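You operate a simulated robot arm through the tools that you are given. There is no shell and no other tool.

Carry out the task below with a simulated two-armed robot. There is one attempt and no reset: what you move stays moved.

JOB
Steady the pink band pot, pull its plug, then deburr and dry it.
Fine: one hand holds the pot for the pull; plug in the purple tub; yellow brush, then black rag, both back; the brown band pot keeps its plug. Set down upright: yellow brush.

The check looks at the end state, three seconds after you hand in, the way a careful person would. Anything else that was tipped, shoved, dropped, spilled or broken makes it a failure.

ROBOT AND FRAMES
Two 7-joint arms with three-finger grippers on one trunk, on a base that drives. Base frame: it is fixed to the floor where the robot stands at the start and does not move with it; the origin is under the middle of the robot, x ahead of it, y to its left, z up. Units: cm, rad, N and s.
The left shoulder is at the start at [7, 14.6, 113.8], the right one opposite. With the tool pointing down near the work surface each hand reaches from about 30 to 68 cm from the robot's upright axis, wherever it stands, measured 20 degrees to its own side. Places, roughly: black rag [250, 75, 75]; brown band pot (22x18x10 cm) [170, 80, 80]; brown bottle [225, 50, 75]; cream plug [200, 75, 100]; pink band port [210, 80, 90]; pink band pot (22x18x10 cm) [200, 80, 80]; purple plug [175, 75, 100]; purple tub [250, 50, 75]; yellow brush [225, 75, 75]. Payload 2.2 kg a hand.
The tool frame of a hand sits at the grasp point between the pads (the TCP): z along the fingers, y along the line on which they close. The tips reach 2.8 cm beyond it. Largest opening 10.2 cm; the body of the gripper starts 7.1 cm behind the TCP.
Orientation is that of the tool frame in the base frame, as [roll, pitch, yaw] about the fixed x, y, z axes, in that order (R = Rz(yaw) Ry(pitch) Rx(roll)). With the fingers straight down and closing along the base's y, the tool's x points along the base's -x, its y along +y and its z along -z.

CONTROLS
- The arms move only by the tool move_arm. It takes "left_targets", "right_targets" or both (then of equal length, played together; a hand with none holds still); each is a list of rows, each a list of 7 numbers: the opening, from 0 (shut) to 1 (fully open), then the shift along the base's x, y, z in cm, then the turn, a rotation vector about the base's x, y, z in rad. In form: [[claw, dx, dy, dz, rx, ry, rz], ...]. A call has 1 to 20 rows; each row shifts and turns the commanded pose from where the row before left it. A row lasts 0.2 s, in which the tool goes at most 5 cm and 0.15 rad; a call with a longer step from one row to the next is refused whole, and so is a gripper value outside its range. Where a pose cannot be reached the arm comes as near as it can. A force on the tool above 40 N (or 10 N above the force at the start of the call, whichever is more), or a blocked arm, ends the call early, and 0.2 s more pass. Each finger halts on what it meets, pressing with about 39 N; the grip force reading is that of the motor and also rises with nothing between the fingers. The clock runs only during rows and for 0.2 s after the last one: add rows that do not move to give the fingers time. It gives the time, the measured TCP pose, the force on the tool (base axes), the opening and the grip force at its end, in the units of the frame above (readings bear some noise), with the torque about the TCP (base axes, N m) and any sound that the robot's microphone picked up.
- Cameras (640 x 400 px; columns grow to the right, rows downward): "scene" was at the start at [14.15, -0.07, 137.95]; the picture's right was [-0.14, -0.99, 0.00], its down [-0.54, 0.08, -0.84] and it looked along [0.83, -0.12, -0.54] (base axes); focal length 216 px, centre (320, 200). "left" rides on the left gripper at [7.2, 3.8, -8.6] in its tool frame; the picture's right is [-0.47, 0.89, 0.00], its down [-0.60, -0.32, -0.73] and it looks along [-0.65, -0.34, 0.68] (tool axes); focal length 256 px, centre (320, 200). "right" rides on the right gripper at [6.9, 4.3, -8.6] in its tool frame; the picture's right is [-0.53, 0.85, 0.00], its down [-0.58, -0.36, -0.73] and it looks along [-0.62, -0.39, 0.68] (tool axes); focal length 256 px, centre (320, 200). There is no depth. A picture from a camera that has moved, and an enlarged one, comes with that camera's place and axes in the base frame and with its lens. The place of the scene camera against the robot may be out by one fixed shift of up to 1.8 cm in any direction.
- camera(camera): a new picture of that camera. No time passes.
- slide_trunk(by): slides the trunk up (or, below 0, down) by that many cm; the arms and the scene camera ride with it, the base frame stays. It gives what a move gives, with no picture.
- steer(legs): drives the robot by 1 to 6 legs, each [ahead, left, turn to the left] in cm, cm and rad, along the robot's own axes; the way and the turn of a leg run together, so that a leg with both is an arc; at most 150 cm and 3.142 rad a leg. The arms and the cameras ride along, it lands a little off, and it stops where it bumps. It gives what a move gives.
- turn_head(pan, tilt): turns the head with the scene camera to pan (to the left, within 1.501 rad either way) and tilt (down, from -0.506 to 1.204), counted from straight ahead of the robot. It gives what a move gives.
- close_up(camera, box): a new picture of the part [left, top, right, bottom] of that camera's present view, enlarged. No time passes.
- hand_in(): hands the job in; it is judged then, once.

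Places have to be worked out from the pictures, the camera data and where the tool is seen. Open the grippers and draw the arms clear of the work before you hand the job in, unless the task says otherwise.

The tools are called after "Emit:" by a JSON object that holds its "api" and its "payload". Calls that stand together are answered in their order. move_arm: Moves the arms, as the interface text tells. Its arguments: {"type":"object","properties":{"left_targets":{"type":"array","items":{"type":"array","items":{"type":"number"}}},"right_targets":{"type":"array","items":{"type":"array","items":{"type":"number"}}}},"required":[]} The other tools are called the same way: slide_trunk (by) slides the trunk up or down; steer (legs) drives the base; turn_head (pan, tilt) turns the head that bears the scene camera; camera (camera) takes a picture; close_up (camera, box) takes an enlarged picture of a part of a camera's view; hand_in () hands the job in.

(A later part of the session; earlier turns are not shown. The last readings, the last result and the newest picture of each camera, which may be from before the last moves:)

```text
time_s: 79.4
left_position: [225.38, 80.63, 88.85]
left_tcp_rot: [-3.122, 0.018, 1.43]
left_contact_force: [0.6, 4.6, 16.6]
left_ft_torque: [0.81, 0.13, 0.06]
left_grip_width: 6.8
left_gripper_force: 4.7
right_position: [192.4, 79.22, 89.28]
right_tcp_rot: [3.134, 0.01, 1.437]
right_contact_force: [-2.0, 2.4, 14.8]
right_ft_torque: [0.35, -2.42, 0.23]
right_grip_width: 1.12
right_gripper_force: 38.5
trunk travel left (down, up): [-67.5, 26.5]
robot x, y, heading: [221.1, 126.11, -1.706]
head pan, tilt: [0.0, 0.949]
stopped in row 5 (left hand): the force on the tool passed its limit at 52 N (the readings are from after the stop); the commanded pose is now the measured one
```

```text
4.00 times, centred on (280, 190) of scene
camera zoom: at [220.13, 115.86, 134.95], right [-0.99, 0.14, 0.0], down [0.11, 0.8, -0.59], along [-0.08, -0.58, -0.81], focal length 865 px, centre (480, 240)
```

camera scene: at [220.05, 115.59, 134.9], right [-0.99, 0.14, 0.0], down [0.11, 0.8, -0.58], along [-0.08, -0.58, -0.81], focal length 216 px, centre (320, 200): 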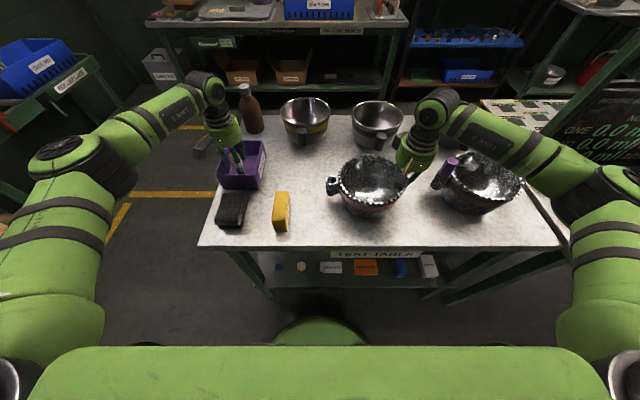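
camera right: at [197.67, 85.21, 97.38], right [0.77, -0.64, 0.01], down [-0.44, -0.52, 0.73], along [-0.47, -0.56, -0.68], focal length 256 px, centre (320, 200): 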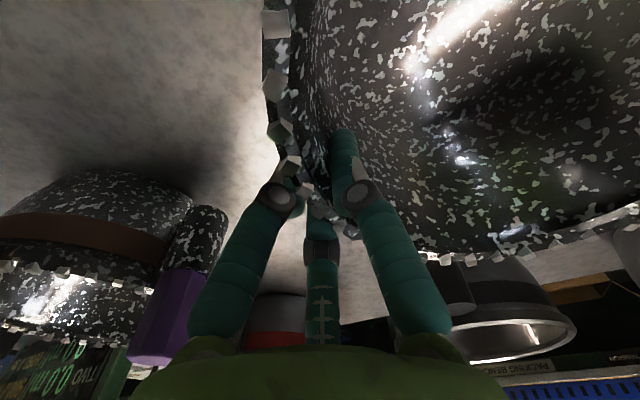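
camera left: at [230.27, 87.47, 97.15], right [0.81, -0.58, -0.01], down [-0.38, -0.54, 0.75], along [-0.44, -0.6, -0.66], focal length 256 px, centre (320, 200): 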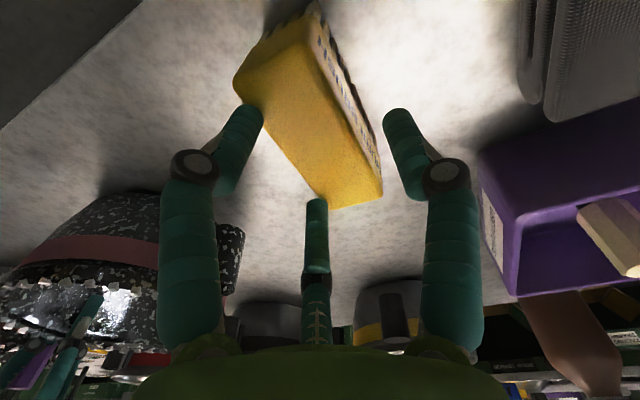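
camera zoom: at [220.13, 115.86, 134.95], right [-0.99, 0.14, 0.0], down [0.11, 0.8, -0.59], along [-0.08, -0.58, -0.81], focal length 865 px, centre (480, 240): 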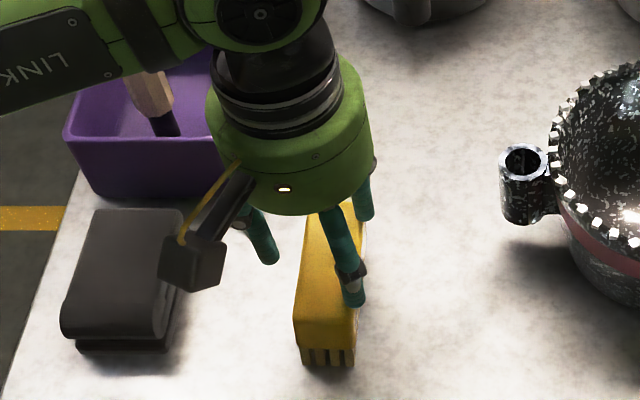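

A finger came down on top of the brush: the torque shows the contact 4 cm toward me from the TCP, so the three fingers seen in the pictures are real (one on tool +y, two spread on the −y side). I lift off, straighten the small tilt and open fully, then check the brush and pot.

Emit:
{"api": "move_arm", "payload": {"left_targets": [[0.6, 0, 0, 1.0, 0.015, -0.022, 0], [0.6, 0, 0, 2.0, 0, 0, 0], [0.8, 0, 0, 2.5, 0, 0, 0], [1.0, 0, 0, 2.5, 0, 0, 0], [1.0, 0, 0, 0, 0, 0, 0], [1.0, 0, 0, 0, 0, 0, 0]]}}

Emit:
{"api": "camera", "payload": {"camera": "left"}}

Emit:
{"api": "camera", "payload": {"camera": "scene"}}

Emit:
{"api": "close_up", "payload": {"camera": "scene", "box": [220, 140, 340, 240]}}

```text
time_s: 80.8
left_position: [225.4, 80.65, 96.48]
left_tcp_rot: [3.138, -0.001, 1.431]
left_contact_force: [0.5, -0.1, 0.3]
left_ft_torque: [0.02, 0.0, 0.0]
left_grip_width: 10.2
left_gripper_force: 0.0
right_position: [192.32, 79.0, 88.74]
right_tcp_rot: [3.139, 0.008, 1.434]
right_contact_force: [-5.2, -0.7, 19.2]
right_ft_torque: [-0.47, -2.74, -0.16]
right_grip_width: 1.24
right_gripper_force: 38.8
trunk travel left (down, up): [-67.5, 26.5]
robot x, y, heading: [221.39, 126.55, -1.707]
head pan, tilt: [0.0, 0.949]
```

```text
taken
camera left: at [230.13, 87.21, 105.12], right [0.81, -0.58, 0.0], down [-0.4, -0.56, 0.73], along [-0.42, -0.59, -0.69], focal length 256 px, centre (320, 200)
```

left: 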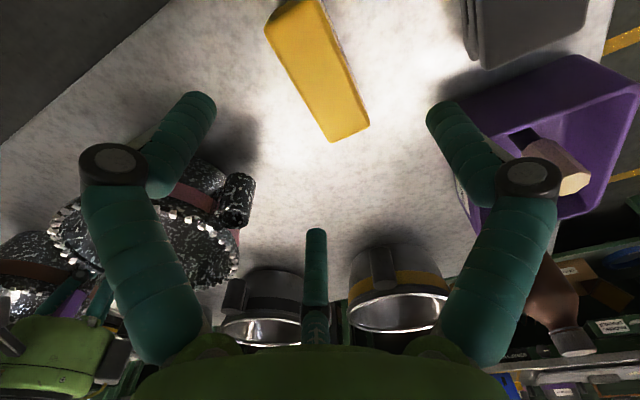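

```text
taken
camera scene: at [220.06, 115.65, 134.91], right [-0.99, 0.14, 0.0], down [0.11, 0.8, -0.58], along [-0.08, -0.58, -0.81], focal length 216 px, centre (320, 200)
```

scene: 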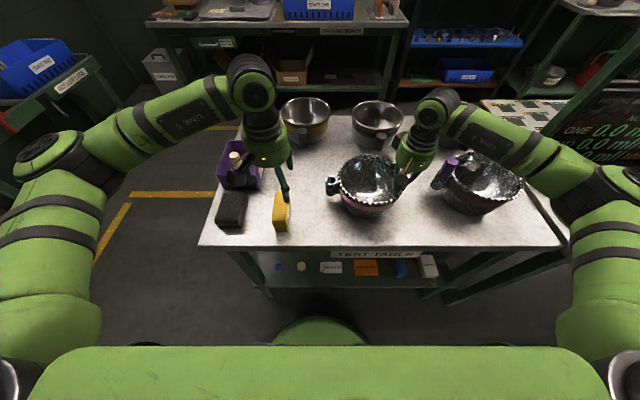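

```text
4.00 times, centred on (280, 190) of scene
camera zoom: at [220.06, 115.65, 134.91], right [-0.99, 0.14, 0.0], down [0.11, 0.8, -0.58], along [-0.08, -0.58, -0.81], focal length 865 px, centre (480, 240)
```

zoom: 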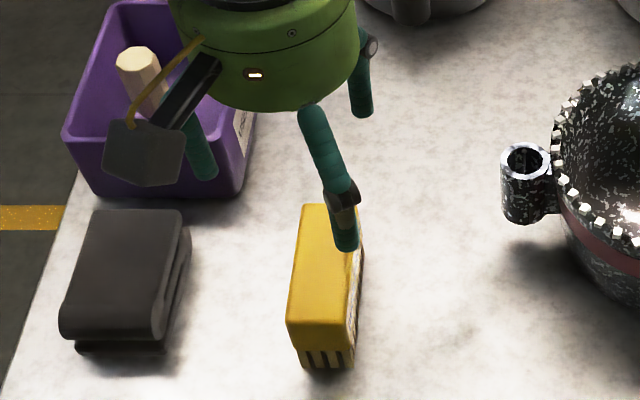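

The brush is still upright at (225.9, 80.8) and the plug still stands in the tub. With the hand fully open and its TCP at (225.1, 80.8), all three fingers pass clear of the brush; I go down to 84.8.

Emit:
{"api": "move_arm", "payload": {"left_targets": [[1.0, -0.3, 0.15, -2.0, 0, 0, 0], [1.0, 0, 0, -3.0, 0, 0, 0], [1.0, 0, 0, -3.0, 0, 0, 0], [1.0, 0, 0, -1.5, 0, 0, 0], [1.0, 0, 0, -1.2, 0, 0, 0], [1.0, 0, 0, -1.0, 0, 0, 0], [1.0, 0, 0, 0, 0, 0, 0]], "right_targets": [[0, 0, 0, 0.15, 0, 0, 0], [0, 0, 0, 0.1, 0, 0, 0], [0, 0, 0, 0, 0, 0, 0], [0, 0, 0, 0, 0, 0, 0], [0, 0, 0, 0, 0, 0, 0], [0, 0, 0, 0, 0, 0, 0], [0, 0, 0, 0, 0, 0, 0]]}}

Emit:
{"api": "camera", "payload": {"camera": "left"}}

Emit:
{"api": "close_up", "payload": {"camera": "scene", "box": [220, 140, 340, 240]}}

```text
time_s: 82.4
left_position: [224.96, 80.73, 84.44]
left_tcp_rot: [3.135, -0.003, 1.432]
left_contact_force: [0.3, -0.7, -0.7]
left_ft_torque: [0.02, 0.0, 0.03]
left_grip_width: 10.2
left_gripper_force: 0.1
right_position: [192.32, 78.86, 89.06]
right_tcp_rot: [3.139, 0.003, 1.436]
right_contact_force: [-1.0, 0.8, 8.1]
right_ft_torque: [-0.19, -1.5, -0.03]
right_grip_width: 1.19
right_gripper_force: 38.8
trunk travel left (down, up): [-67.5, 26.5]
robot x, y, heading: [221.41, 126.48, -1.705]
head pan, tilt: [0.0, 0.949]
```

```text
taken
camera left: at [229.69, 87.32, 93.16], right [0.81, -0.58, 0.0], down [-0.4, -0.56, 0.73], along [-0.42, -0.59, -0.69], focal length 256 px, centre (320, 200)
```

left: 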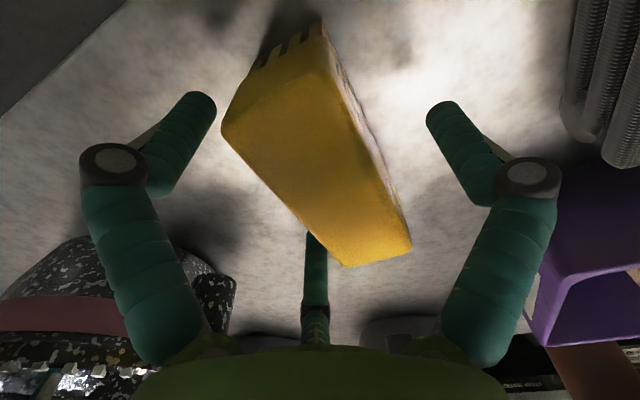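

```text
4.00 times, centred on (280, 190) of scene
camera zoom: at [220.1, 115.5, 134.89], right [-0.99, 0.14, 0.0], down [0.11, 0.81, -0.58], along [-0.08, -0.58, -0.81], focal length 865 px, centre (480, 240)
```

zoom: 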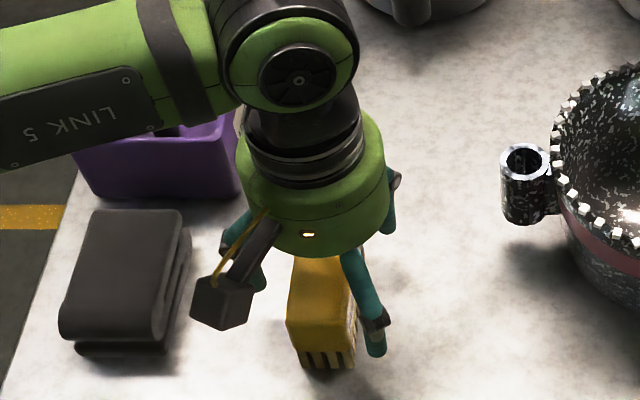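

All three fingers stand beside the brush without touching it. I close gradually on it.

Emit:
{"api": "move_arm", "payload": {"left_targets": [[0.8, 0, 0, 0, 0, 0, 0], [0.65, 0, 0, 0, 0, 0, 0], [0.55, 0, 0, 0, 0, 0, 0], [0.45, 0, 0, 0, 0, 0, 0], [0.35, 0, 0, 0, 0, 0, 0], [0.25, 0, 0, 0, 0, 0, 0], [0.25, 0, 0, 0, 0, 0, 0]]}}

Emit:
{"api": "camera", "payload": {"camera": "left"}}

Emit:
{"api": "close_up", "payload": {"camera": "scene", "box": [220, 140, 340, 240]}}

```text
time_s: 84.0
left_position: [224.96, 80.81, 84.52]
left_tcp_rot: [3.139, -0.004, 1.431]
left_contact_force: [-1.0, 0.3, 1.9]
left_ft_torque: [0.07, -0.02, -0.01]
left_grip_width: 5.63
left_gripper_force: 38.9
right_position: [192.24, 78.97, 89.08]
right_tcp_rot: [3.138, 0.006, 1.436]
right_contact_force: [2.6, 0.3, 9.2]
right_ft_torque: [-0.23, -1.76, 0.02]
right_grip_width: 1.21
right_gripper_force: 38.5
trunk travel left (down, up): [-67.5, 26.5]
robot x, y, heading: [221.56, 126.14, -1.713]
head pan, tilt: [0.0, 0.949]
```

```text
taken
camera left: at [229.71, 87.32, 93.21], right [0.81, -0.58, 0.0], down [-0.4, -0.56, 0.73], along [-0.42, -0.59, -0.69], focal length 256 px, centre (320, 200)
```

left: 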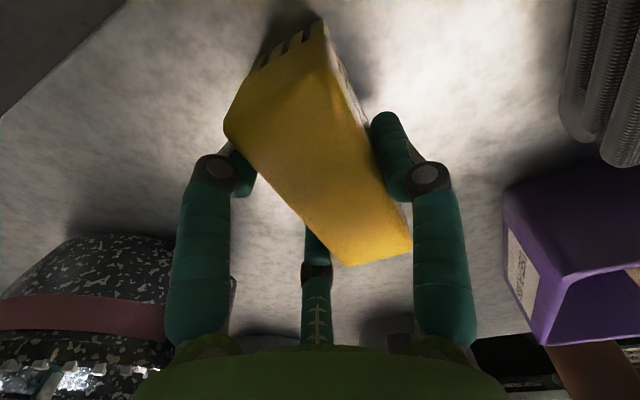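

```text
4.00 times, centred on (280, 190) of scene
camera zoom: at [220.13, 115.51, 134.9], right [-0.99, 0.14, 0.0], down [0.11, 0.8, -0.58], along [-0.08, -0.58, -0.81], focal length 865 px, centre (480, 240)
```

zoom: 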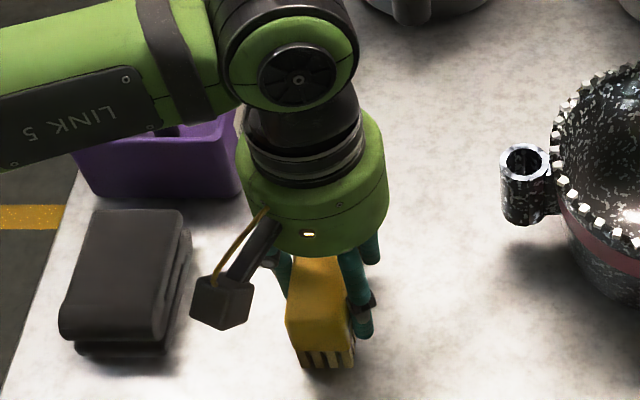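

The brush is held (5.6 cm across three fingers, 39 N); I note the set-down pose as TCP (225.0, 80.8, 84.5), yaw 1.432. I lift it 14 cm and look.

Emit:
{"api": "move_arm", "payload": {"left_targets": [[0.25, 0, 0, 1.0, 0, 0, 0], [0.25, 0, 0, 2.0, 0, 0, 0], [0.25, 0, 0, 3.5, 0, 0, 0], [0.25, 0, 0, 4.0, 0, 0, 0], [0.25, 0, 0, 3.5, 0, 0, 0], [0.25, 0, 0, 0, 0, 0, 0]]}}

Emit:
{"api": "camera", "payload": {"camera": "left"}}

Emit:
{"api": "camera", "payload": {"camera": "scene"}}

Emit:
{"api": "close_up", "payload": {"camera": "scene", "box": [310, 140, 430, 230]}}

```text
time_s: 85.4
left_position: [225.14, 80.57, 98.54]
left_tcp_rot: [3.139, -0.004, 1.434]
left_contact_force: [-0.2, -0.5, -1.4]
left_ft_torque: [0.01, 0.02, -0.01]
left_grip_width: 5.62
left_gripper_force: 39.2
right_position: [192.51, 78.97, 88.95]
right_tcp_rot: [3.139, 0.005, 1.434]
right_contact_force: [2.2, -0.8, 11.2]
right_ft_torque: [-0.3, -2.06, 0.05]
right_grip_width: 1.18
right_gripper_force: 38.8
trunk travel left (down, up): [-67.5, 26.5]
robot x, y, heading: [221.38, 126.21, -1.71]
head pan, tilt: [0.0, 0.949]
```

```text
taken
camera left: at [229.81, 87.24, 107.24], right [0.81, -0.58, 0.0], down [-0.4, -0.56, 0.73], along [-0.42, -0.59, -0.69], focal length 256 px, centre (320, 200)
```

left: 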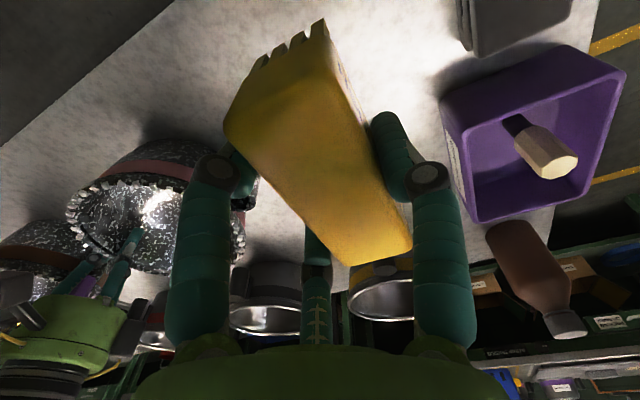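

```text
taken
camera scene: at [220.16, 115.51, 134.9], right [-0.99, 0.14, 0.0], down [0.11, 0.81, -0.58], along [-0.08, -0.58, -0.81], focal length 216 px, centre (320, 200)
```

scene: 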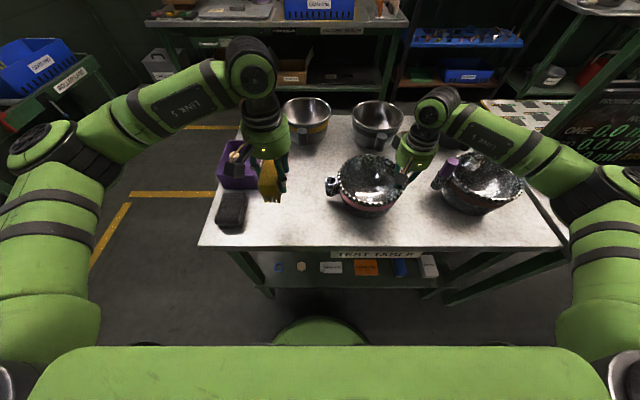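

```text
4.44 times, centred on (370, 185) of scene
camera zoom: at [220.16, 115.51, 134.9], right [-0.99, 0.14, 0.0], down [0.11, 0.81, -0.58], along [-0.08, -0.58, -0.81], focal length 961 px, centre (98, 267)
```

zoom: 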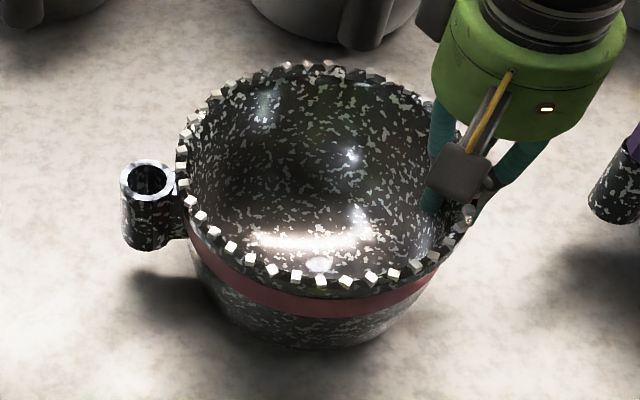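

The brush is held firmly and level; its bristle tips hang about 5.5 cm under the TCP. I carry it over the rim's near +x part, with the brush centre at about (207.5, 82.5), staying above.

Emit:
{"api": "move_arm", "payload": {"left_targets": [[0.25, -3.7, 0.4, 0.5, 0, 0, 0], [0.25, -3.7, 0.4, 0, 0, 0, 0], [0.25, -3.7, 0.4, 0, 0, 0, 0], [0.25, -3.7, 0.4, 0, 0, 0, 0], [0.25, -3.7, 0.4, 0, 0, 0, 0], [0.25, 0, 0, 0, 0, 0, 0]]}}

Emit:
{"api": "camera", "payload": {"camera": "left"}}

Emit:
{"api": "close_up", "payload": {"camera": "scene", "box": [300, 120, 440, 230]}}

Emit:
{"api": "camera", "payload": {"camera": "right"}}

```text
time_s: 86.8
left_position: [206.79, 82.71, 99.37]
left_tcp_rot: [3.138, -0.001, 1.433]
left_contact_force: [0.4, 0.0, -1.1]
left_ft_torque: [0.01, 0.02, -0.02]
left_grip_width: 5.63
left_gripper_force: 39.5
right_position: [192.35, 79.06, 89.04]
right_tcp_rot: [3.141, 0.006, 1.434]
right_contact_force: [2.5, -0.4, 10.0]
right_ft_torque: [-0.31, -2.02, 0.02]
right_grip_width: 1.19
right_gripper_force: 38.3
trunk travel left (down, up): [-67.5, 26.5]
robot x, y, heading: [221.42, 126.4, -1.703]
head pan, tilt: [0.0, 0.949]
```

```text
taken
camera left: at [211.55, 89.22, 107.94], right [0.81, -0.58, 0.0], down [-0.4, -0.56, 0.73], along [-0.42, -0.59, -0.69], focal length 256 px, centre (320, 200)
```

left: 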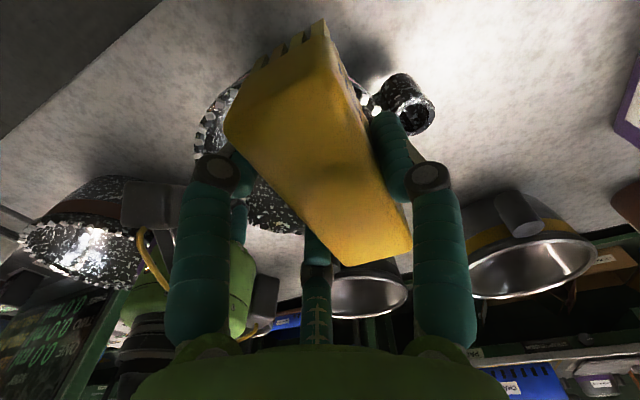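

```text
3.64 times, centred on (370, 175) of scene
camera zoom: at [220.25, 115.52, 134.9], right [-0.99, 0.14, 0.0], down [0.11, 0.8, -0.58], along [-0.08, -0.58, -0.81], focal length 786 px, centre (138, 291)
```

zoom: 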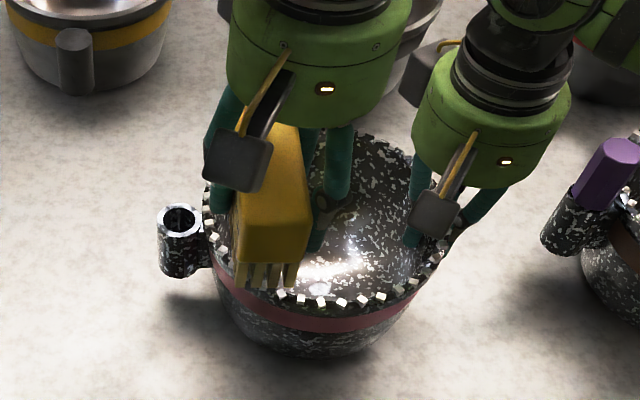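

```text
taken
camera right: at [197.64, 85.21, 97.69], right [0.76, -0.64, 0.0], down [-0.44, -0.52, 0.73], along [-0.47, -0.56, -0.68], focal length 256 px, centre (320, 200)
```

right: 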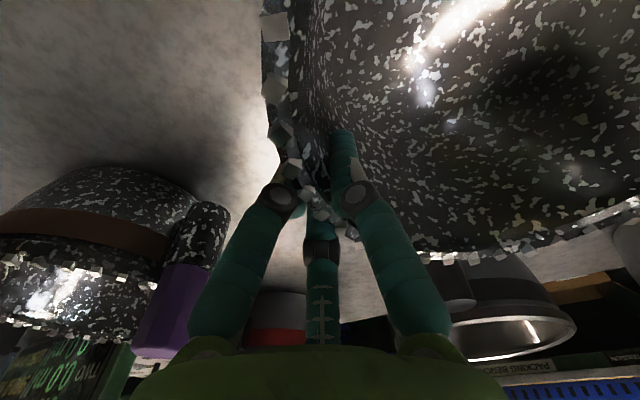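

The bristles hover about 4 cm above the rim. I lower gently until they are close to contact.

Emit:
{"api": "move_arm", "payload": {"left_targets": [[0.25, 0, 0, -1.5, 0, 0, 0], [0.25, 0, 0, -1.3, 0, 0, 0], [0.25, 0, 0, -0.5, 0, 0, 0], [0.25, 0, 0, -0.4, 0, 0, 0], [0.25, 0, 0, 0, 0, 0, 0]]}}

Emit:
{"api": "close_up", "payload": {"camera": "scene", "box": [300, 120, 440, 230]}}

```text
time_s: 88.0
left_position: [206.73, 82.57, 95.5]
left_tcp_rot: [3.138, -0.003, 1.432]
left_contact_force: [0.0, -0.3, -1.2]
left_ft_torque: [0.0, 0.03, 0.02]
left_grip_width: 5.62
left_gripper_force: 39.0
right_position: [192.33, 78.94, 88.98]
right_tcp_rot: [3.14, 0.006, 1.435]
right_contact_force: [1.2, -0.3, 11.8]
right_ft_torque: [-0.29, -2.11, -0.01]
right_grip_width: 1.21
right_gripper_force: 38.6
trunk travel left (down, up): [-67.5, 26.5]
robot x, y, heading: [221.57, 126.29, -1.709]
head pan, tilt: [0.0, 0.949]
```

```text
3.64 times, centred on (370, 175) of scene
camera zoom: at [220.16, 115.51, 134.9], right [-0.99, 0.14, 0.0], down [0.11, 0.8, -0.58], along [-0.08, -0.58, -0.81], focal length 786 px, centre (138, 291)
```

zoom: 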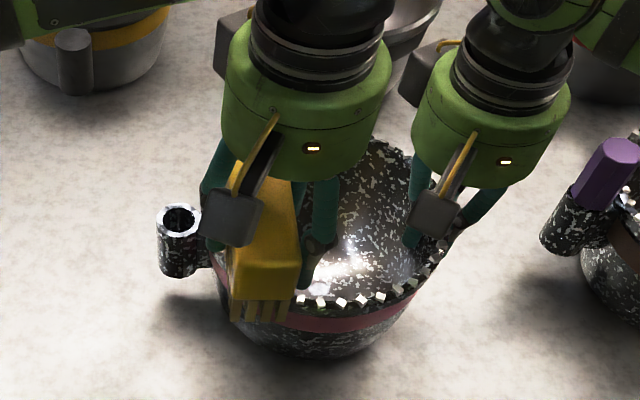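

No contact yet at TCP 95.5. I lower another 0.7 cm in small steps.

Emit:
{"api": "move_arm", "payload": {"left_targets": [[0.25, 0, 0, -0.25, 0, 0, 0], [0.25, 0, 0, -0.25, 0, 0, 0], [0.25, 0, 0, -0.2, 0, 0, 0], [0.25, 0, 0, 0, 0, 0, 0]]}}

```text
time_s: 89.0
left_position: [206.65, 82.71, 94.88]
left_tcp_rot: [3.137, -0.005, 1.431]
left_contact_force: [-0.1, -0.3, -0.8]
left_ft_torque: [0.01, 0.02, 0.02]
left_grip_width: 5.62
left_gripper_force: 38.9
right_position: [192.26, 78.88, 89.06]
right_tcp_rot: [3.141, 0.006, 1.434]
right_contact_force: [1.9, -1.1, 10.8]
right_ft_torque: [-0.25, -2.11, 0.03]
right_grip_width: 1.18
right_gripper_force: 38.5
trunk travel left (down, up): [-67.5, 26.5]
robot x, y, heading: [221.46, 126.42, -1.705]
head pan, tilt: [0.0, 0.949]
```

Still no touch at 94.9. I go on down by small steps.

Emit:
{"api": "move_arm", "payload": {"left_targets": [[0.25, 0, 0, -0.25, 0, 0, 0], [0.25, 0, 0, -0.25, 0, 0, 0], [0.25, 0, 0, 0, 0, 0, 0]]}}

Emit:
{"api": "close_up", "payload": {"camera": "scene", "box": [300, 120, 440, 230]}}

Emit:
{"api": "close_up", "payload": {"camera": "right", "box": [380, 100, 640, 280]}}

```text
time_s: 89.8
left_position: [206.72, 82.8, 94.57]
left_tcp_rot: [3.14, 0.0, 1.431]
left_contact_force: [6.1, 0.8, 21.4]
left_ft_torque: [0.47, -0.08, -0.12]
left_grip_width: 5.64
left_gripper_force: 38.9
right_position: [192.44, 79.04, 89.09]
right_tcp_rot: [3.141, 0.008, 1.433]
right_contact_force: [0.7, -3.9, 4.6]
right_ft_torque: [-1.55, -1.64, -0.18]
right_grip_width: 1.15
right_gripper_force: 38.8
trunk travel left (down, up): [-67.5, 26.5]
robot x, y, heading: [221.34, 126.44, -1.709]
head pan, tilt: [0.0, 0.949]
```

```text
3.64 times, centred on (370, 175) of scene
camera zoom: at [220.31, 115.66, 134.93], right [-0.99, 0.14, 0.0], down [0.11, 0.8, -0.58], along [-0.08, -0.58, -0.81], focal length 786 px, centre (138, 291)
```

zoom: 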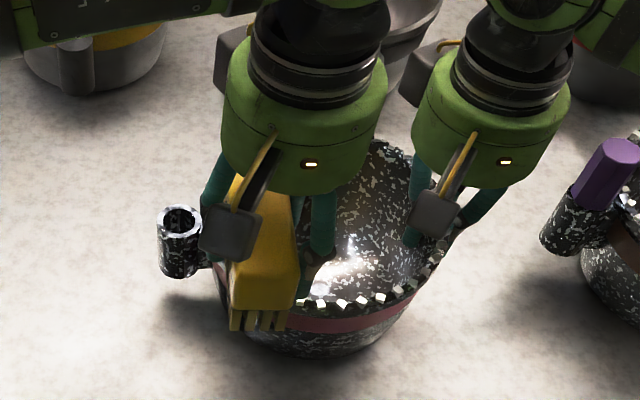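

```text
2.22 times, centred on (510, 190) of right
camera zoom: at [197.69, 85.28, 97.74], right [0.76, -0.64, 0.0], down [-0.44, -0.52, 0.73], along [-0.47, -0.56, -0.68], focal length 569 px, centre (-102, 222)
```

zoom: 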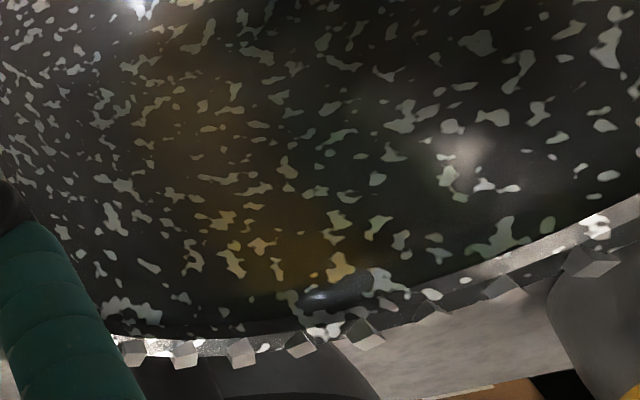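

Contact at TCP ≈94.6 (21 N, a bit much), so the rim top is about z 89. I ease up 0.25 cm and make short strokes along this part of the rim, then lift to see what the brushing does to the burrs.

Emit:
{"api": "move_arm", "payload": {"left_targets": [[0.25, 0, 0, 0.25, 0, 0, 0], [0.25, -0.3, 0.6, 0, 0, 0, 0], [0.25, -0.3, 0.6, 0, 0, 0, 0], [0.25, 0.3, -0.6, 0, 0, 0, 0], [0.25, 0.3, -0.6, 0, 0, 0, 0], [0.25, -0.3, 0.6, 0, 0, 0, 0], [0.25, -0.3, 0.6, 0, 0, 0, 0], [0.25, 0.3, -0.6, 0, 0, 0, 0], [0.25, 0.3, -0.6, 0, 0, 0, 0]]}}

Emit:
{"api": "close_up", "payload": {"camera": "scene", "box": [300, 120, 440, 230]}}

```text
time_s: 91.8
left_position: [206.72, 82.81, 94.44]
left_tcp_rot: [3.137, -0.004, 1.431]
left_contact_force: [-0.3, 0.0, -1.0]
left_ft_torque: [0.0, 0.01, -0.01]
left_grip_width: 5.59
left_gripper_force: 39.0
right_position: [192.38, 79.08, 89.07]
right_tcp_rot: [3.137, 0.004, 1.435]
right_contact_force: [1.8, 0.4, 14.0]
right_ft_torque: [0.13, -2.52, 0.06]
right_grip_width: 1.15
right_gripper_force: 38.2
trunk travel left (down, up): [-67.5, 26.5]
robot x, y, heading: [221.35, 126.68, -1.709]
head pan, tilt: [0.0, 0.949]
```

```text
3.64 times, centred on (370, 175) of scene
camera zoom: at [220.17, 115.58, 134.9], right [-0.99, 0.14, 0.0], down [0.11, 0.8, -0.58], along [-0.08, -0.58, -0.81], focal length 786 px, centre (138, 291)
```

zoom: 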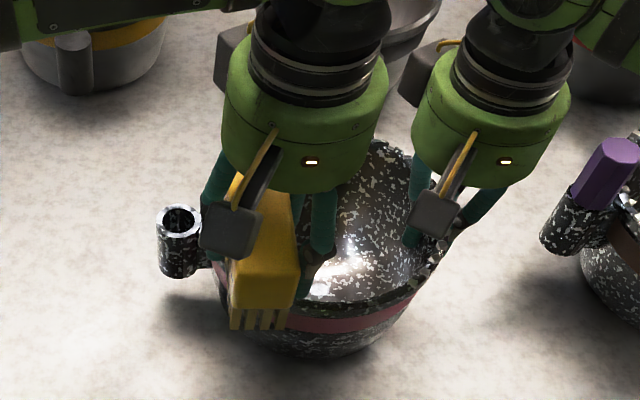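

The chips on the near rim have disappeared from view after these strokes. I lift the brush clear to see the whole rim.

Emit:
{"api": "move_arm", "payload": {"left_targets": [[0.25, 0, 0, 1.0, 0, 0, 0], [0.25, 0, 0, 3.0, 0, 0, 0], [0.25, 2.5, 0, 3.0, 0, 0, 0], [0.25, 4.0, 0, 1.0, 0, 0, 0], [0.25, 4.0, 0, 0, 0, 0, 0], [0.25, 0, 0, 0, 0, 0, 0]]}}

Emit:
{"api": "close_up", "payload": {"camera": "scene", "box": [300, 130, 460, 230]}}

Emit:
{"api": "camera", "payload": {"camera": "left"}}

Emit:
{"api": "camera", "payload": {"camera": "right"}}

```text
time_s: 93.2
left_position: [217.03, 82.78, 102.4]
left_tcp_rot: [3.135, -0.004, 1.432]
left_contact_force: [-0.3, -0.7, -0.7]
left_ft_torque: [-0.02, 0.0, 0.01]
left_grip_width: 5.62
left_gripper_force: 39.2
right_position: [192.33, 78.92, 89.0]
right_tcp_rot: [3.136, 0.003, 1.435]
right_contact_force: [3.6, 1.3, 12.9]
right_ft_torque: [0.08, -2.58, 0.05]
right_grip_width: 1.16
right_gripper_force: 38.7
trunk travel left (down, up): [-67.5, 26.5]
robot x, y, heading: [221.77, 126.37, -1.71]
head pan, tilt: [0.0, 0.949]
```

```text
4.00 times, centred on (380, 180) of scene
camera zoom: at [220.05, 115.54, 134.89], right [-0.99, 0.14, 0.0], down [0.11, 0.8, -0.58], along [-0.08, -0.58, -0.81], focal length 865 px, centre (80, 280)
```

zoom: 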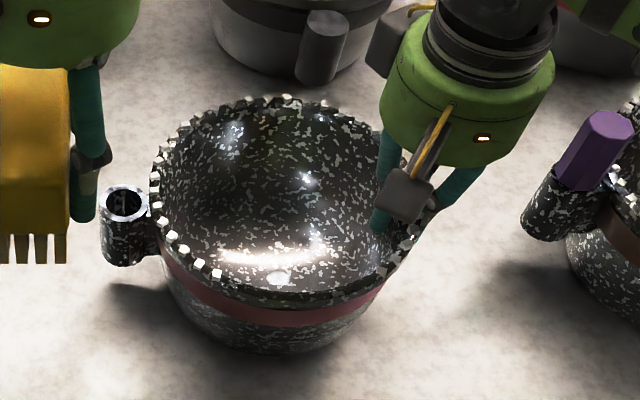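

```text
taken
camera left: at [221.76, 89.34, 111.06], right [0.81, -0.58, 0.0], down [-0.4, -0.56, 0.73], along [-0.42, -0.59, -0.69], focal length 256 px, centre (320, 200)
```

left: 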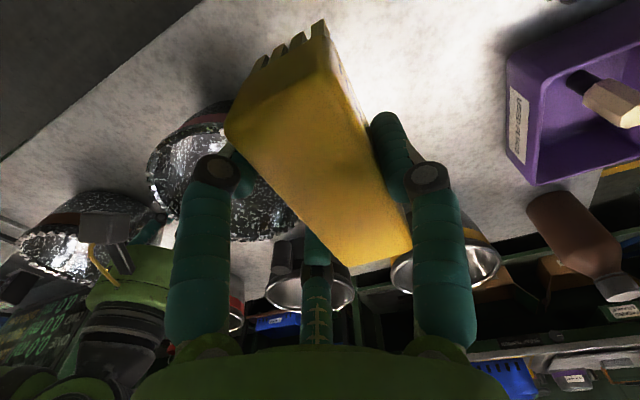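

```text
taken
camera right: at [197.56, 85.24, 97.67], right [0.77, -0.64, 0.01], down [-0.44, -0.52, 0.73], along [-0.47, -0.56, -0.68], focal length 256 px, centre (320, 200)
```

right: 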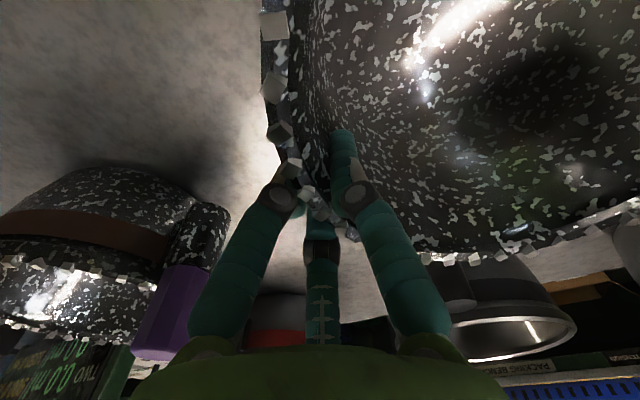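

The brush works: the chips on the near side (angles about 48°–129°) are gone, the rest remain. I bring the brush over the rim's +x side beside the port and lower it to just above contact.

Emit:
{"api": "move_arm", "payload": {"left_targets": [[0.25, -2.73, -1.73, -1.6, 0, 0, 0], [0.25, -2.73, -1.73, -1.6, 0, 0, 0], [0.25, -2.73, -1.73, -1.6, 0, 0, 0], [0.25, 0, 0, -1.3, 0, 0, 0], [0.25, 0, 0, -0.8, 0, 0, 0], [0.25, 0, 0, -0.4, 0, 0, 0], [0.25, 0, 0, -0.2, 0, 0, 0], [0.25, 0, 0, 0, 0, 0, 0]]}}

Emit:
{"api": "close_up", "payload": {"camera": "scene", "box": [300, 130, 460, 230]}}

```text
time_s: 95.0
left_position: [208.93, 77.68, 95.11]
left_tcp_rot: [3.139, -0.003, 1.431]
left_contact_force: [-0.2, -1.0, -0.9]
left_ft_torque: [-0.02, -0.02, 0.0]
left_grip_width: 5.59
left_gripper_force: 39.5
right_position: [192.37, 78.94, 89.01]
right_tcp_rot: [3.141, 0.004, 1.433]
right_contact_force: [1.7, 1.2, 11.8]
right_ft_torque: [-0.04, -2.24, 0.14]
right_grip_width: 1.16
right_gripper_force: 38.7
trunk travel left (down, up): [-67.5, 26.5]
robot x, y, heading: [221.26, 126.4, -1.704]
head pan, tilt: [0.0, 0.949]
```

```text
4.00 times, centred on (380, 180) of scene
camera zoom: at [220.16, 115.54, 134.9], right [-0.99, 0.14, 0.0], down [0.11, 0.8, -0.58], along [-0.08, -0.58, -0.81], focal length 865 px, centre (80, 280)
```

zoom: 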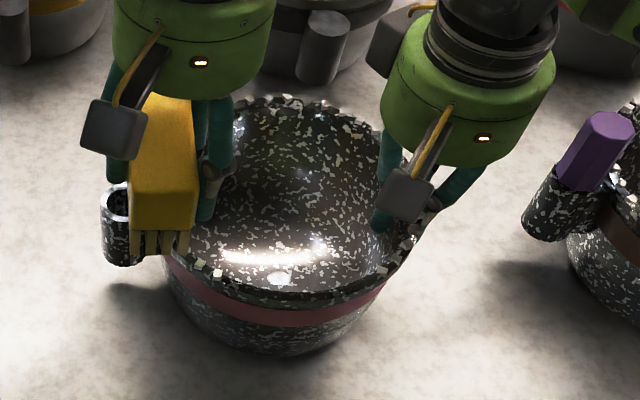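

No contact yet at 95.1 on the +x side. I lower in quarter-centimetre steps while watching the force.

Emit:
{"api": "move_arm", "payload": {"left_targets": [[0.25, 0, 0, -0.2, 0, 0, 0], [0.25, 0, 0, -0.2, 0, 0, 0], [0.25, 0, 0, 0, 0, 0, 0]]}}

```text
time_s: 95.8
left_position: [208.93, 77.45, 94.7]
left_tcp_rot: [3.139, -0.004, 1.43]
left_contact_force: [1.2, -0.4, -1.6]
left_ft_torque: [0.01, 0.01, 0.02]
left_grip_width: 5.6
left_gripper_force: 38.8
right_position: [192.35, 79.03, 88.99]
right_tcp_rot: [3.14, 0.004, 1.434]
right_contact_force: [1.8, 0.8, 11.7]
right_ft_torque: [-0.08, -2.2, 0.12]
right_grip_width: 1.16
right_gripper_force: 38.0
trunk travel left (down, up): [-67.5, 26.5]
robot x, y, heading: [221.33, 126.28, -1.709]
head pan, tilt: [0.0, 0.949]
```

Emit:
{"api": "move_arm", "payload": {"left_targets": [[0.25, 0, 0, -0.15, 0, 0, 0], [0.25, 0, 0, -0.1, 0, 0, 0], [0.25, 0, 0, 0, 0, 0, 0]]}}

```text
time_s: 96.6
left_position: [208.88, 77.42, 94.51]
left_tcp_rot: [3.139, 0.0, 1.432]
left_contact_force: [-1.0, -1.2, 7.0]
left_ft_torque: [-0.42, 0.12, 0.01]
left_grip_width: 5.61
left_gripper_force: 38.7
right_position: [192.38, 78.93, 89.06]
right_tcp_rot: [3.139, 0.004, 1.435]
right_contact_force: [2.6, -0.6, 10.0]
right_ft_torque: [0.0, -1.85, 0.01]
right_grip_width: 1.16
right_gripper_force: 38.8
trunk travel left (down, up): [-67.5, 26.5]
robot x, y, heading: [221.6, 126.23, -1.707]
head pan, tilt: [0.0, 0.949]
```

Light contact of about 8 N on the rim. I stroke back and forth along the rim here, then look.

Emit:
{"api": "move_arm", "payload": {"left_targets": [[0.25, -0.2, -0.8, 0, 0, 0, 0], [0.25, -0.3, -0.8, 0, 0, 0, 0], [0.25, 0.3, 0.8, 0, 0, 0, 0], [0.25, 0.2, 0.8, 0, 0, 0, 0], [0.25, -0.2, -0.8, 0, 0, 0, 0], [0.25, -0.3, -0.8, 0, 0, 0, 0], [0.25, 0.3, 0.8, 0, 0, 0, 0], [0.25, 0.2, 0.8, 0, 0, 0, 0]]}}

Emit:
{"api": "close_up", "payload": {"camera": "scene", "box": [300, 130, 460, 230]}}

```text
time_s: 98.4
left_position: [209.08, 77.47, 94.53]
left_tcp_rot: [3.139, -0.002, 1.433]
left_contact_force: [0.1, -2.8, 7.3]
left_ft_torque: [-0.46, 0.11, 0.06]
left_grip_width: 5.63
left_gripper_force: 38.5
right_position: [192.34, 78.94, 89.15]
right_tcp_rot: [3.141, 0.006, 1.434]
right_contact_force: [2.0, 0.2, 10.6]
right_ft_torque: [-0.17, -2.05, 0.1]
right_grip_width: 1.17
right_gripper_force: 37.5
trunk travel left (down, up): [-67.5, 26.5]
robot x, y, heading: [221.75, 126.37, -1.707]
head pan, tilt: [0.0, 0.949]
```

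```text
4.00 times, centred on (380, 180) of scene
camera zoom: at [220.2, 115.58, 134.9], right [-0.99, 0.14, 0.0], down [0.11, 0.8, -0.58], along [-0.08, -0.58, -0.81], focal length 865 px, centre (80, 280)
```

zoom: 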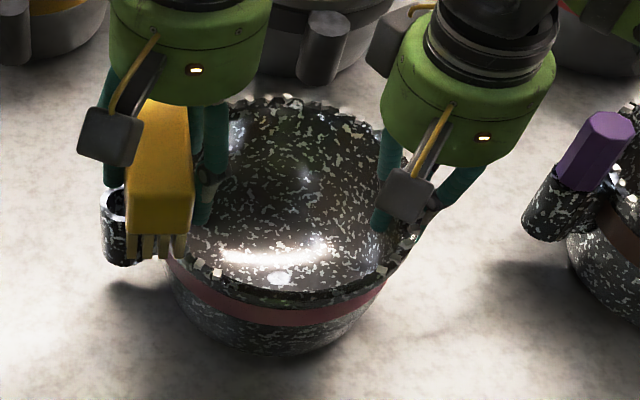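

I can't see this side under the hand, so I sweep the brush along the rim from the +x side to the far side and back, keeping the same light pressure.

Emit:
{"api": "move_arm", "payload": {"left_targets": [[0.25, -0.2, -1.3, 0, 0, 0, 0], [0.25, -0.4, -1.2, 0, 0, 0, 0], [0.25, -0.4, -1.2, 0, 0, 0, 0], [0.25, -0.7, -1.1, 0, 0, 0, 0], [0.25, -0.8, -1.0, 0, 0, 0, 0], [0.25, -0.9, -1.0, 0, 0, 0, 0], [0.25, -1.1, -0.7, 0, 0, 0, 0], [0.25, -1.2, -0.6, 0, 0, 0, 0], [0.25, -1.2, -0.5, 0, 0, 0, 0], [0.25, 1.2, 0.5, 0, 0, 0, 0], [0.25, 1.2, 0.6, 0, 0, 0, 0], [0.25, 1.1, 0.7, 0, 0, 0, 0], [0.25, -1.1, -0.7, 0, 0, 0, 0], [0.25, -1.2, -0.6, 0, 0, 0, 0], [0.25, -1.2, -0.5, 0, 0, 0, 0]]}}

Emit:
{"api": "close_up", "payload": {"camera": "scene", "box": [300, 130, 460, 230]}}

```text
time_s: 101.6
left_position: [205.0, 71.54, 94.52]
left_tcp_rot: [3.136, -0.003, 1.428]
left_contact_force: [-0.2, -0.3, 1.3]
left_ft_torque: [-0.02, 0.03, -0.01]
left_grip_width: 5.59
left_gripper_force: 38.8
left hand out of reach, approached as far as the arm can: row 6, 7, 8, 9
right_position: [192.46, 79.0, 89.08]
right_tcp_rot: [3.135, 0.004, 1.435]
right_contact_force: [4.1, -1.6, 12.6]
right_ft_torque: [-0.26, -2.59, -0.12]
right_grip_width: 1.16
right_gripper_force: 38.3
trunk travel left (down, up): [-67.5, 26.5]
robot x, y, heading: [221.27, 126.03, -1.703]
head pan, tilt: [0.0, 0.949]
```

```text
4.00 times, centred on (380, 180) of scene
camera zoom: at [220.03, 115.6, 134.9], right [-0.99, 0.14, 0.0], down [0.11, 0.8, -0.58], along [-0.08, -0.58, -0.81], focal length 865 px, centre (80, 280)
```

zoom: 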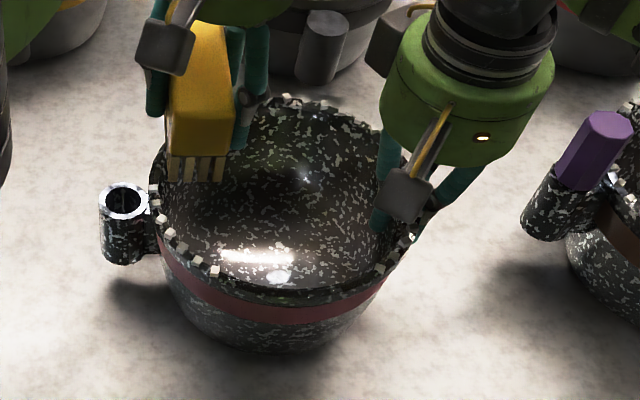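

The far-left part of the rim is beyond the left arm's reach from here, and some chips on the near +x part remain. I lift the brush away to see which chips are gone now.

Emit:
{"api": "move_arm", "payload": {"left_targets": [[0.25, 0, 0, 1.5, 0, 0, 0], [0.25, 0, 0, 3.5, 0, 0, 0], [0.25, 3.5, 1.0, 2.5, 0, 0, 0], [0.25, 4.0, 2.5, 0, 0, 0, 0], [0.25, 4.0, 2.5, 0, 0, 0, 0], [0.25, 0, 0, 0, 0, 0, 0]]}}

Emit:
{"api": "close_up", "payload": {"camera": "scene", "box": [320, 130, 440, 220]}}

Emit:
{"api": "close_up", "payload": {"camera": "left", "box": [100, 50, 340, 250]}}

```text
time_s: 103.0
left_position: [217.2, 77.73, 102.13]
left_tcp_rot: [3.137, -0.003, 1.433]
left_contact_force: [0.3, -0.5, -0.8]
left_ft_torque: [-0.02, -0.04, -0.02]
left_grip_width: 5.6
left_gripper_force: 38.7
left hand out of reach, approached as far as the arm can: row 2
right_position: [192.29, 79.04, 88.95]
right_tcp_rot: [3.136, 0.003, 1.435]
right_contact_force: [0.9, 0.0, 13.8]
right_ft_torque: [-0.39, -2.5, -0.09]
right_grip_width: 1.17
right_gripper_force: 38.4
trunk travel left (down, up): [-67.5, 26.5]
robot x, y, heading: [221.29, 126.13, -1.708]
head pan, tilt: [0.0, 0.949]
```

```text
4.44 times, centred on (380, 175) of scene
camera zoom: at [219.99, 115.52, 134.89], right [-0.99, 0.14, 0.0], down [0.11, 0.8, -0.58], along [-0.08, -0.58, -0.81], focal length 961 px, centre (53, 311)
```

zoom: 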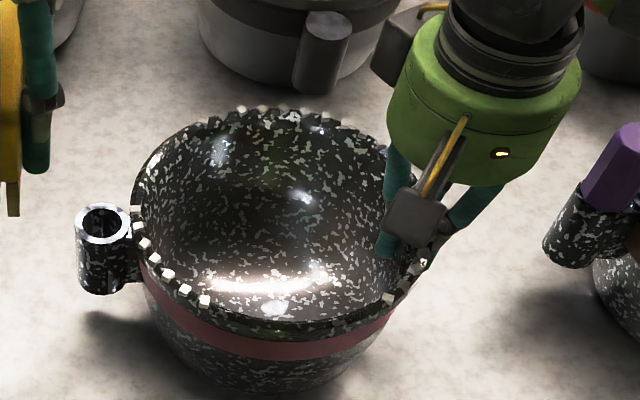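

```text
2.00 times, centred on (220, 150) of left
camera zoom: at [222.0, 84.3, 110.72], right [0.81, -0.58, 0.0], down [-0.4, -0.56, 0.73], along [-0.42, -0.59, -0.69], focal length 512 px, centre (520, 300)
```

zoom: 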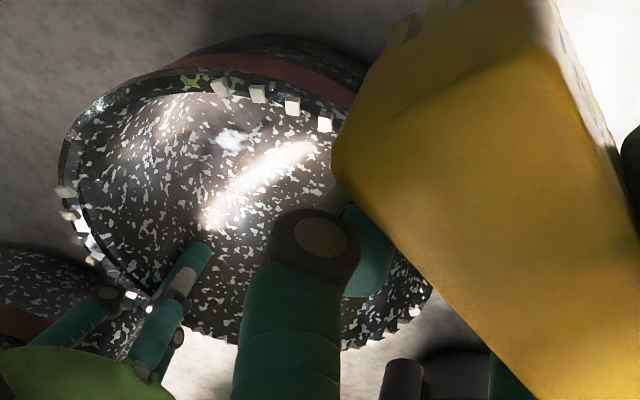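

The brushing clears 60° sectors at the contact place: the near side (52–112°) and the far +x side (−68 to −8°) are clean; left are the near +x part (−8 to 52°) and the −x and far parts. I put the brush on the near +x part next.

Emit:
{"api": "move_arm", "payload": {"left_targets": [[0.25, -3.07, 1.43, -2.0, 0, 0, 0], [0.25, -3.07, 1.43, -2.0, 0, 0, 0], [0.25, -3.07, 1.43, -1.5, 0, 0, 0], [0.25, 0, 0, -1.0, 0, 0, 0], [0.25, 0, 0, -0.5, 0, 0, 0], [0.25, 0, 0, -0.3, 0, 0, 0], [0.25, 0, 0, 0, 0, 0, 0]]}}

```text
time_s: 104.6
left_position: [208.26, 81.95, 94.64]
left_tcp_rot: [3.137, -0.002, 1.43]
left_contact_force: [0.4, 0.2, 0.8]
left_ft_torque: [0.0, -0.01, -0.02]
left_grip_width: 5.61
left_gripper_force: 38.5
right_position: [192.27, 78.95, 89.05]
right_tcp_rot: [3.14, 0.006, 1.436]
right_contact_force: [0.1, -0.2, 14.4]
right_ft_torque: [-0.45, -2.19, -0.16]
right_grip_width: 1.2
right_gripper_force: 38.1
trunk travel left (down, up): [-67.5, 26.5]
robot x, y, heading: [221.12, 126.23, -1.708]
head pan, tilt: [0.0, 0.949]
```

The brush is just about touching at 94.6. I press 0.2 cm further and stroke along this part of the rim.

Emit:
{"api": "move_arm", "payload": {"left_targets": [[0.25, 0, 0, -0.15, 0, 0, 0], [0.25, 0, 0, -0.1, 0, 0, 0], [0.25, 0.2, -0.8, 0, 0, 0, 0], [0.25, 0.1, -0.8, 0, 0, 0, 0], [0.25, -0.1, 0.8, 0, 0, 0, 0], [0.25, -0.2, 0.8, 0, 0, 0, 0], [0.25, 0.2, -0.8, 0, 0, 0, 0], [0.25, 0.1, -0.8, 0, 0, 0, 0], [0.25, -0.1, 0.8, 0, 0, 0, 0], [0.25, -0.2, 0.8, 0, 0, 0, 0]]}}

Emit:
{"api": "close_up", "payload": {"camera": "scene", "box": [320, 130, 440, 220]}}

```text
time_s: 106.8
left_position: [208.46, 82.08, 94.48]
left_tcp_rot: [3.135, 0.0, 1.435]
left_contact_force: [1.2, -3.0, 9.5]
left_ft_torque: [-0.17, 0.01, 0.03]
left_grip_width: 5.62
left_gripper_force: 39.2
right_position: [192.34, 79.02, 89.09]
right_tcp_rot: [3.139, 0.006, 1.434]
right_contact_force: [-0.7, 0.1, 13.8]
right_ft_torque: [-0.78, -2.38, -0.01]
right_grip_width: 1.12
right_gripper_force: 38.7
trunk travel left (down, up): [-67.5, 26.5]
robot x, y, heading: [221.31, 126.16, -1.704]
head pan, tilt: [0.0, 0.949]
```

```text
4.44 times, centred on (380, 175) of scene
camera zoom: at [220.21, 115.63, 134.91], right [-0.99, 0.14, 0.0], down [0.11, 0.8, -0.58], along [-0.08, -0.58, -0.81], focal length 961 px, centre (53, 311)
```

zoom: 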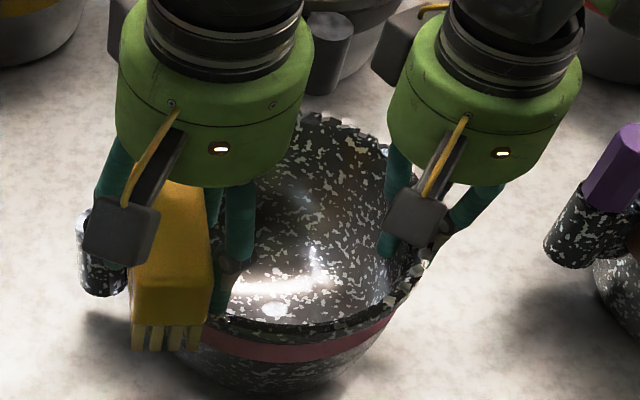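

Contact of about 10 N during these strokes. I lift the brush away to check this part.

Emit:
{"api": "move_arm", "payload": {"left_targets": [[0.25, 0, 0, 1.5, 0, 0, 0], [0.25, 0, 0, 3.5, 0, 0, 0], [0.25, 3.5, 0, 3.0, 0, 0, 0], [0.25, 4.0, 0.5, 0, 0, 0, 0], [0.25, 4.0, 0.5, 0, 0, 0, 0], [0.25, 0, 0, 0, 0, 0, 0]]}}

Emit:
{"api": "close_up", "payload": {"camera": "scene", "box": [320, 130, 440, 220]}}

```text
time_s: 108.2
left_position: [219.73, 83.07, 102.39]
left_tcp_rot: [3.137, -0.005, 1.431]
left_contact_force: [-0.4, 0.1, -1.1]
left_ft_torque: [-0.01, -0.03, -0.02]
left_grip_width: 5.6
left_gripper_force: 38.7
right_position: [192.43, 79.08, 89.08]
right_tcp_rot: [3.135, 0.004, 1.433]
right_contact_force: [1.6, 0.2, 15.2]
right_ft_torque: [-0.06, -2.68, 0.11]
right_grip_width: 1.1
right_gripper_force: 37.8
trunk travel left (down, up): [-67.5, 26.5]
robot x, y, heading: [221.21, 126.65, -1.705]
head pan, tilt: [0.0, 0.949]
```

```text
4.44 times, centred on (380, 175) of scene
camera zoom: at [220.05, 115.57, 134.9], right [-0.99, 0.14, 0.0], down [0.11, 0.8, -0.58], along [-0.08, -0.58, -0.81], focal length 961 px, centre (53, 311)
```

zoom: 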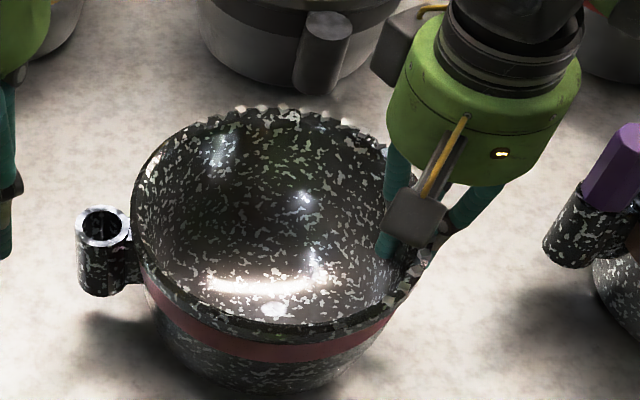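

That part is clean too. Now the right hand must make room for the −x and far parts: I ease its load, open gradually and lift it straight up.

Emit:
{"api": "move_arm", "payload": {"right_targets": [[0, 0, 0, 0.15, 0, 0, 0], [0, 0, 0, 0.1, 0, 0, 0], [0.12, 0, 0, 0, 0, 0, 0], [0.2, 0, 0, 0, 0, 0, 0], [0.35, 0, 0, 0, 0, 0, 0], [0.5, 0, 0, 0, 0, 0, 0], [0.5, 0, 0, 1.0, 0, 0, 0], [0.5, 0, 0, 3.0, 0, 0, 0], [0.5, 0, 0, 4.0, 0, 0, 0], [0.5, 0, 0, 4.0, 0, 0, 0], [0.5, 0, 0, 4.0, 0, 0, 0], [0.5, 0, 0, 4.0, 0, 0, 0]]}}

Emit:
{"api": "close_up", "payload": {"camera": "scene", "box": [310, 130, 450, 230]}}

Emit:
{"api": "camera", "payload": {"camera": "scene"}}

```text
time_s: 110.8
left_position: [219.91, 82.98, 102.24]
left_tcp_rot: [3.138, -0.003, 1.433]
left_contact_force: [0.3, -0.2, -1.5]
left_ft_torque: [-0.02, -0.02, 0.02]
left_grip_width: 5.6
left_gripper_force: 38.8
right_position: [192.45, 79.1, 109.12]
right_tcp_rot: [3.14, 0.002, 1.435]
right_contact_force: [-0.3, 0.4, -0.2]
right_ft_torque: [-0.04, 0.02, 0.03]
right_grip_width: 5.09
right_gripper_force: 0.0
trunk travel left (down, up): [-67.5, 26.5]
robot x, y, heading: [221.48, 126.51, -1.712]
head pan, tilt: [0.0, 0.949]
```

```text
4.00 times, centred on (380, 180) of scene
camera zoom: at [220.18, 115.44, 134.88], right [-0.99, 0.14, 0.0], down [0.11, 0.81, -0.58], along [-0.08, -0.58, -0.81], focal length 865 px, centre (80, 280)
```

zoom: 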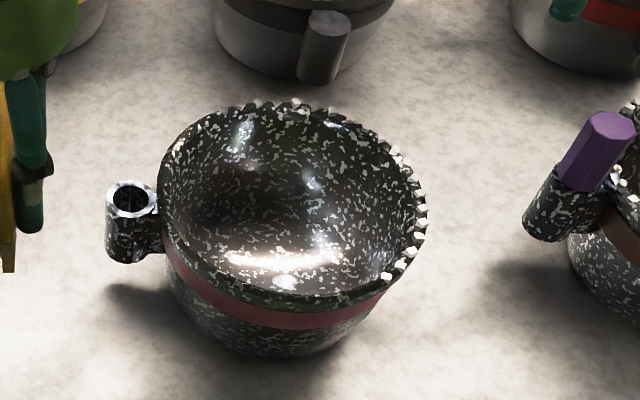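

```text
taken
camera scene: at [220.18, 115.44, 134.88], right [-0.99, 0.14, 0.0], down [0.11, 0.81, -0.58], along [-0.08, -0.58, -0.81], focal length 216 px, centre (320, 200)
```

scene: 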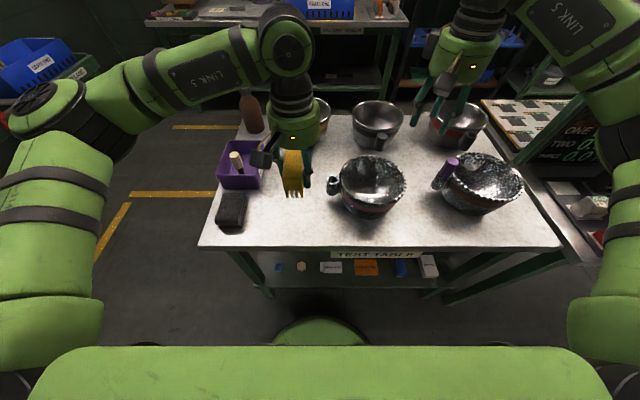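

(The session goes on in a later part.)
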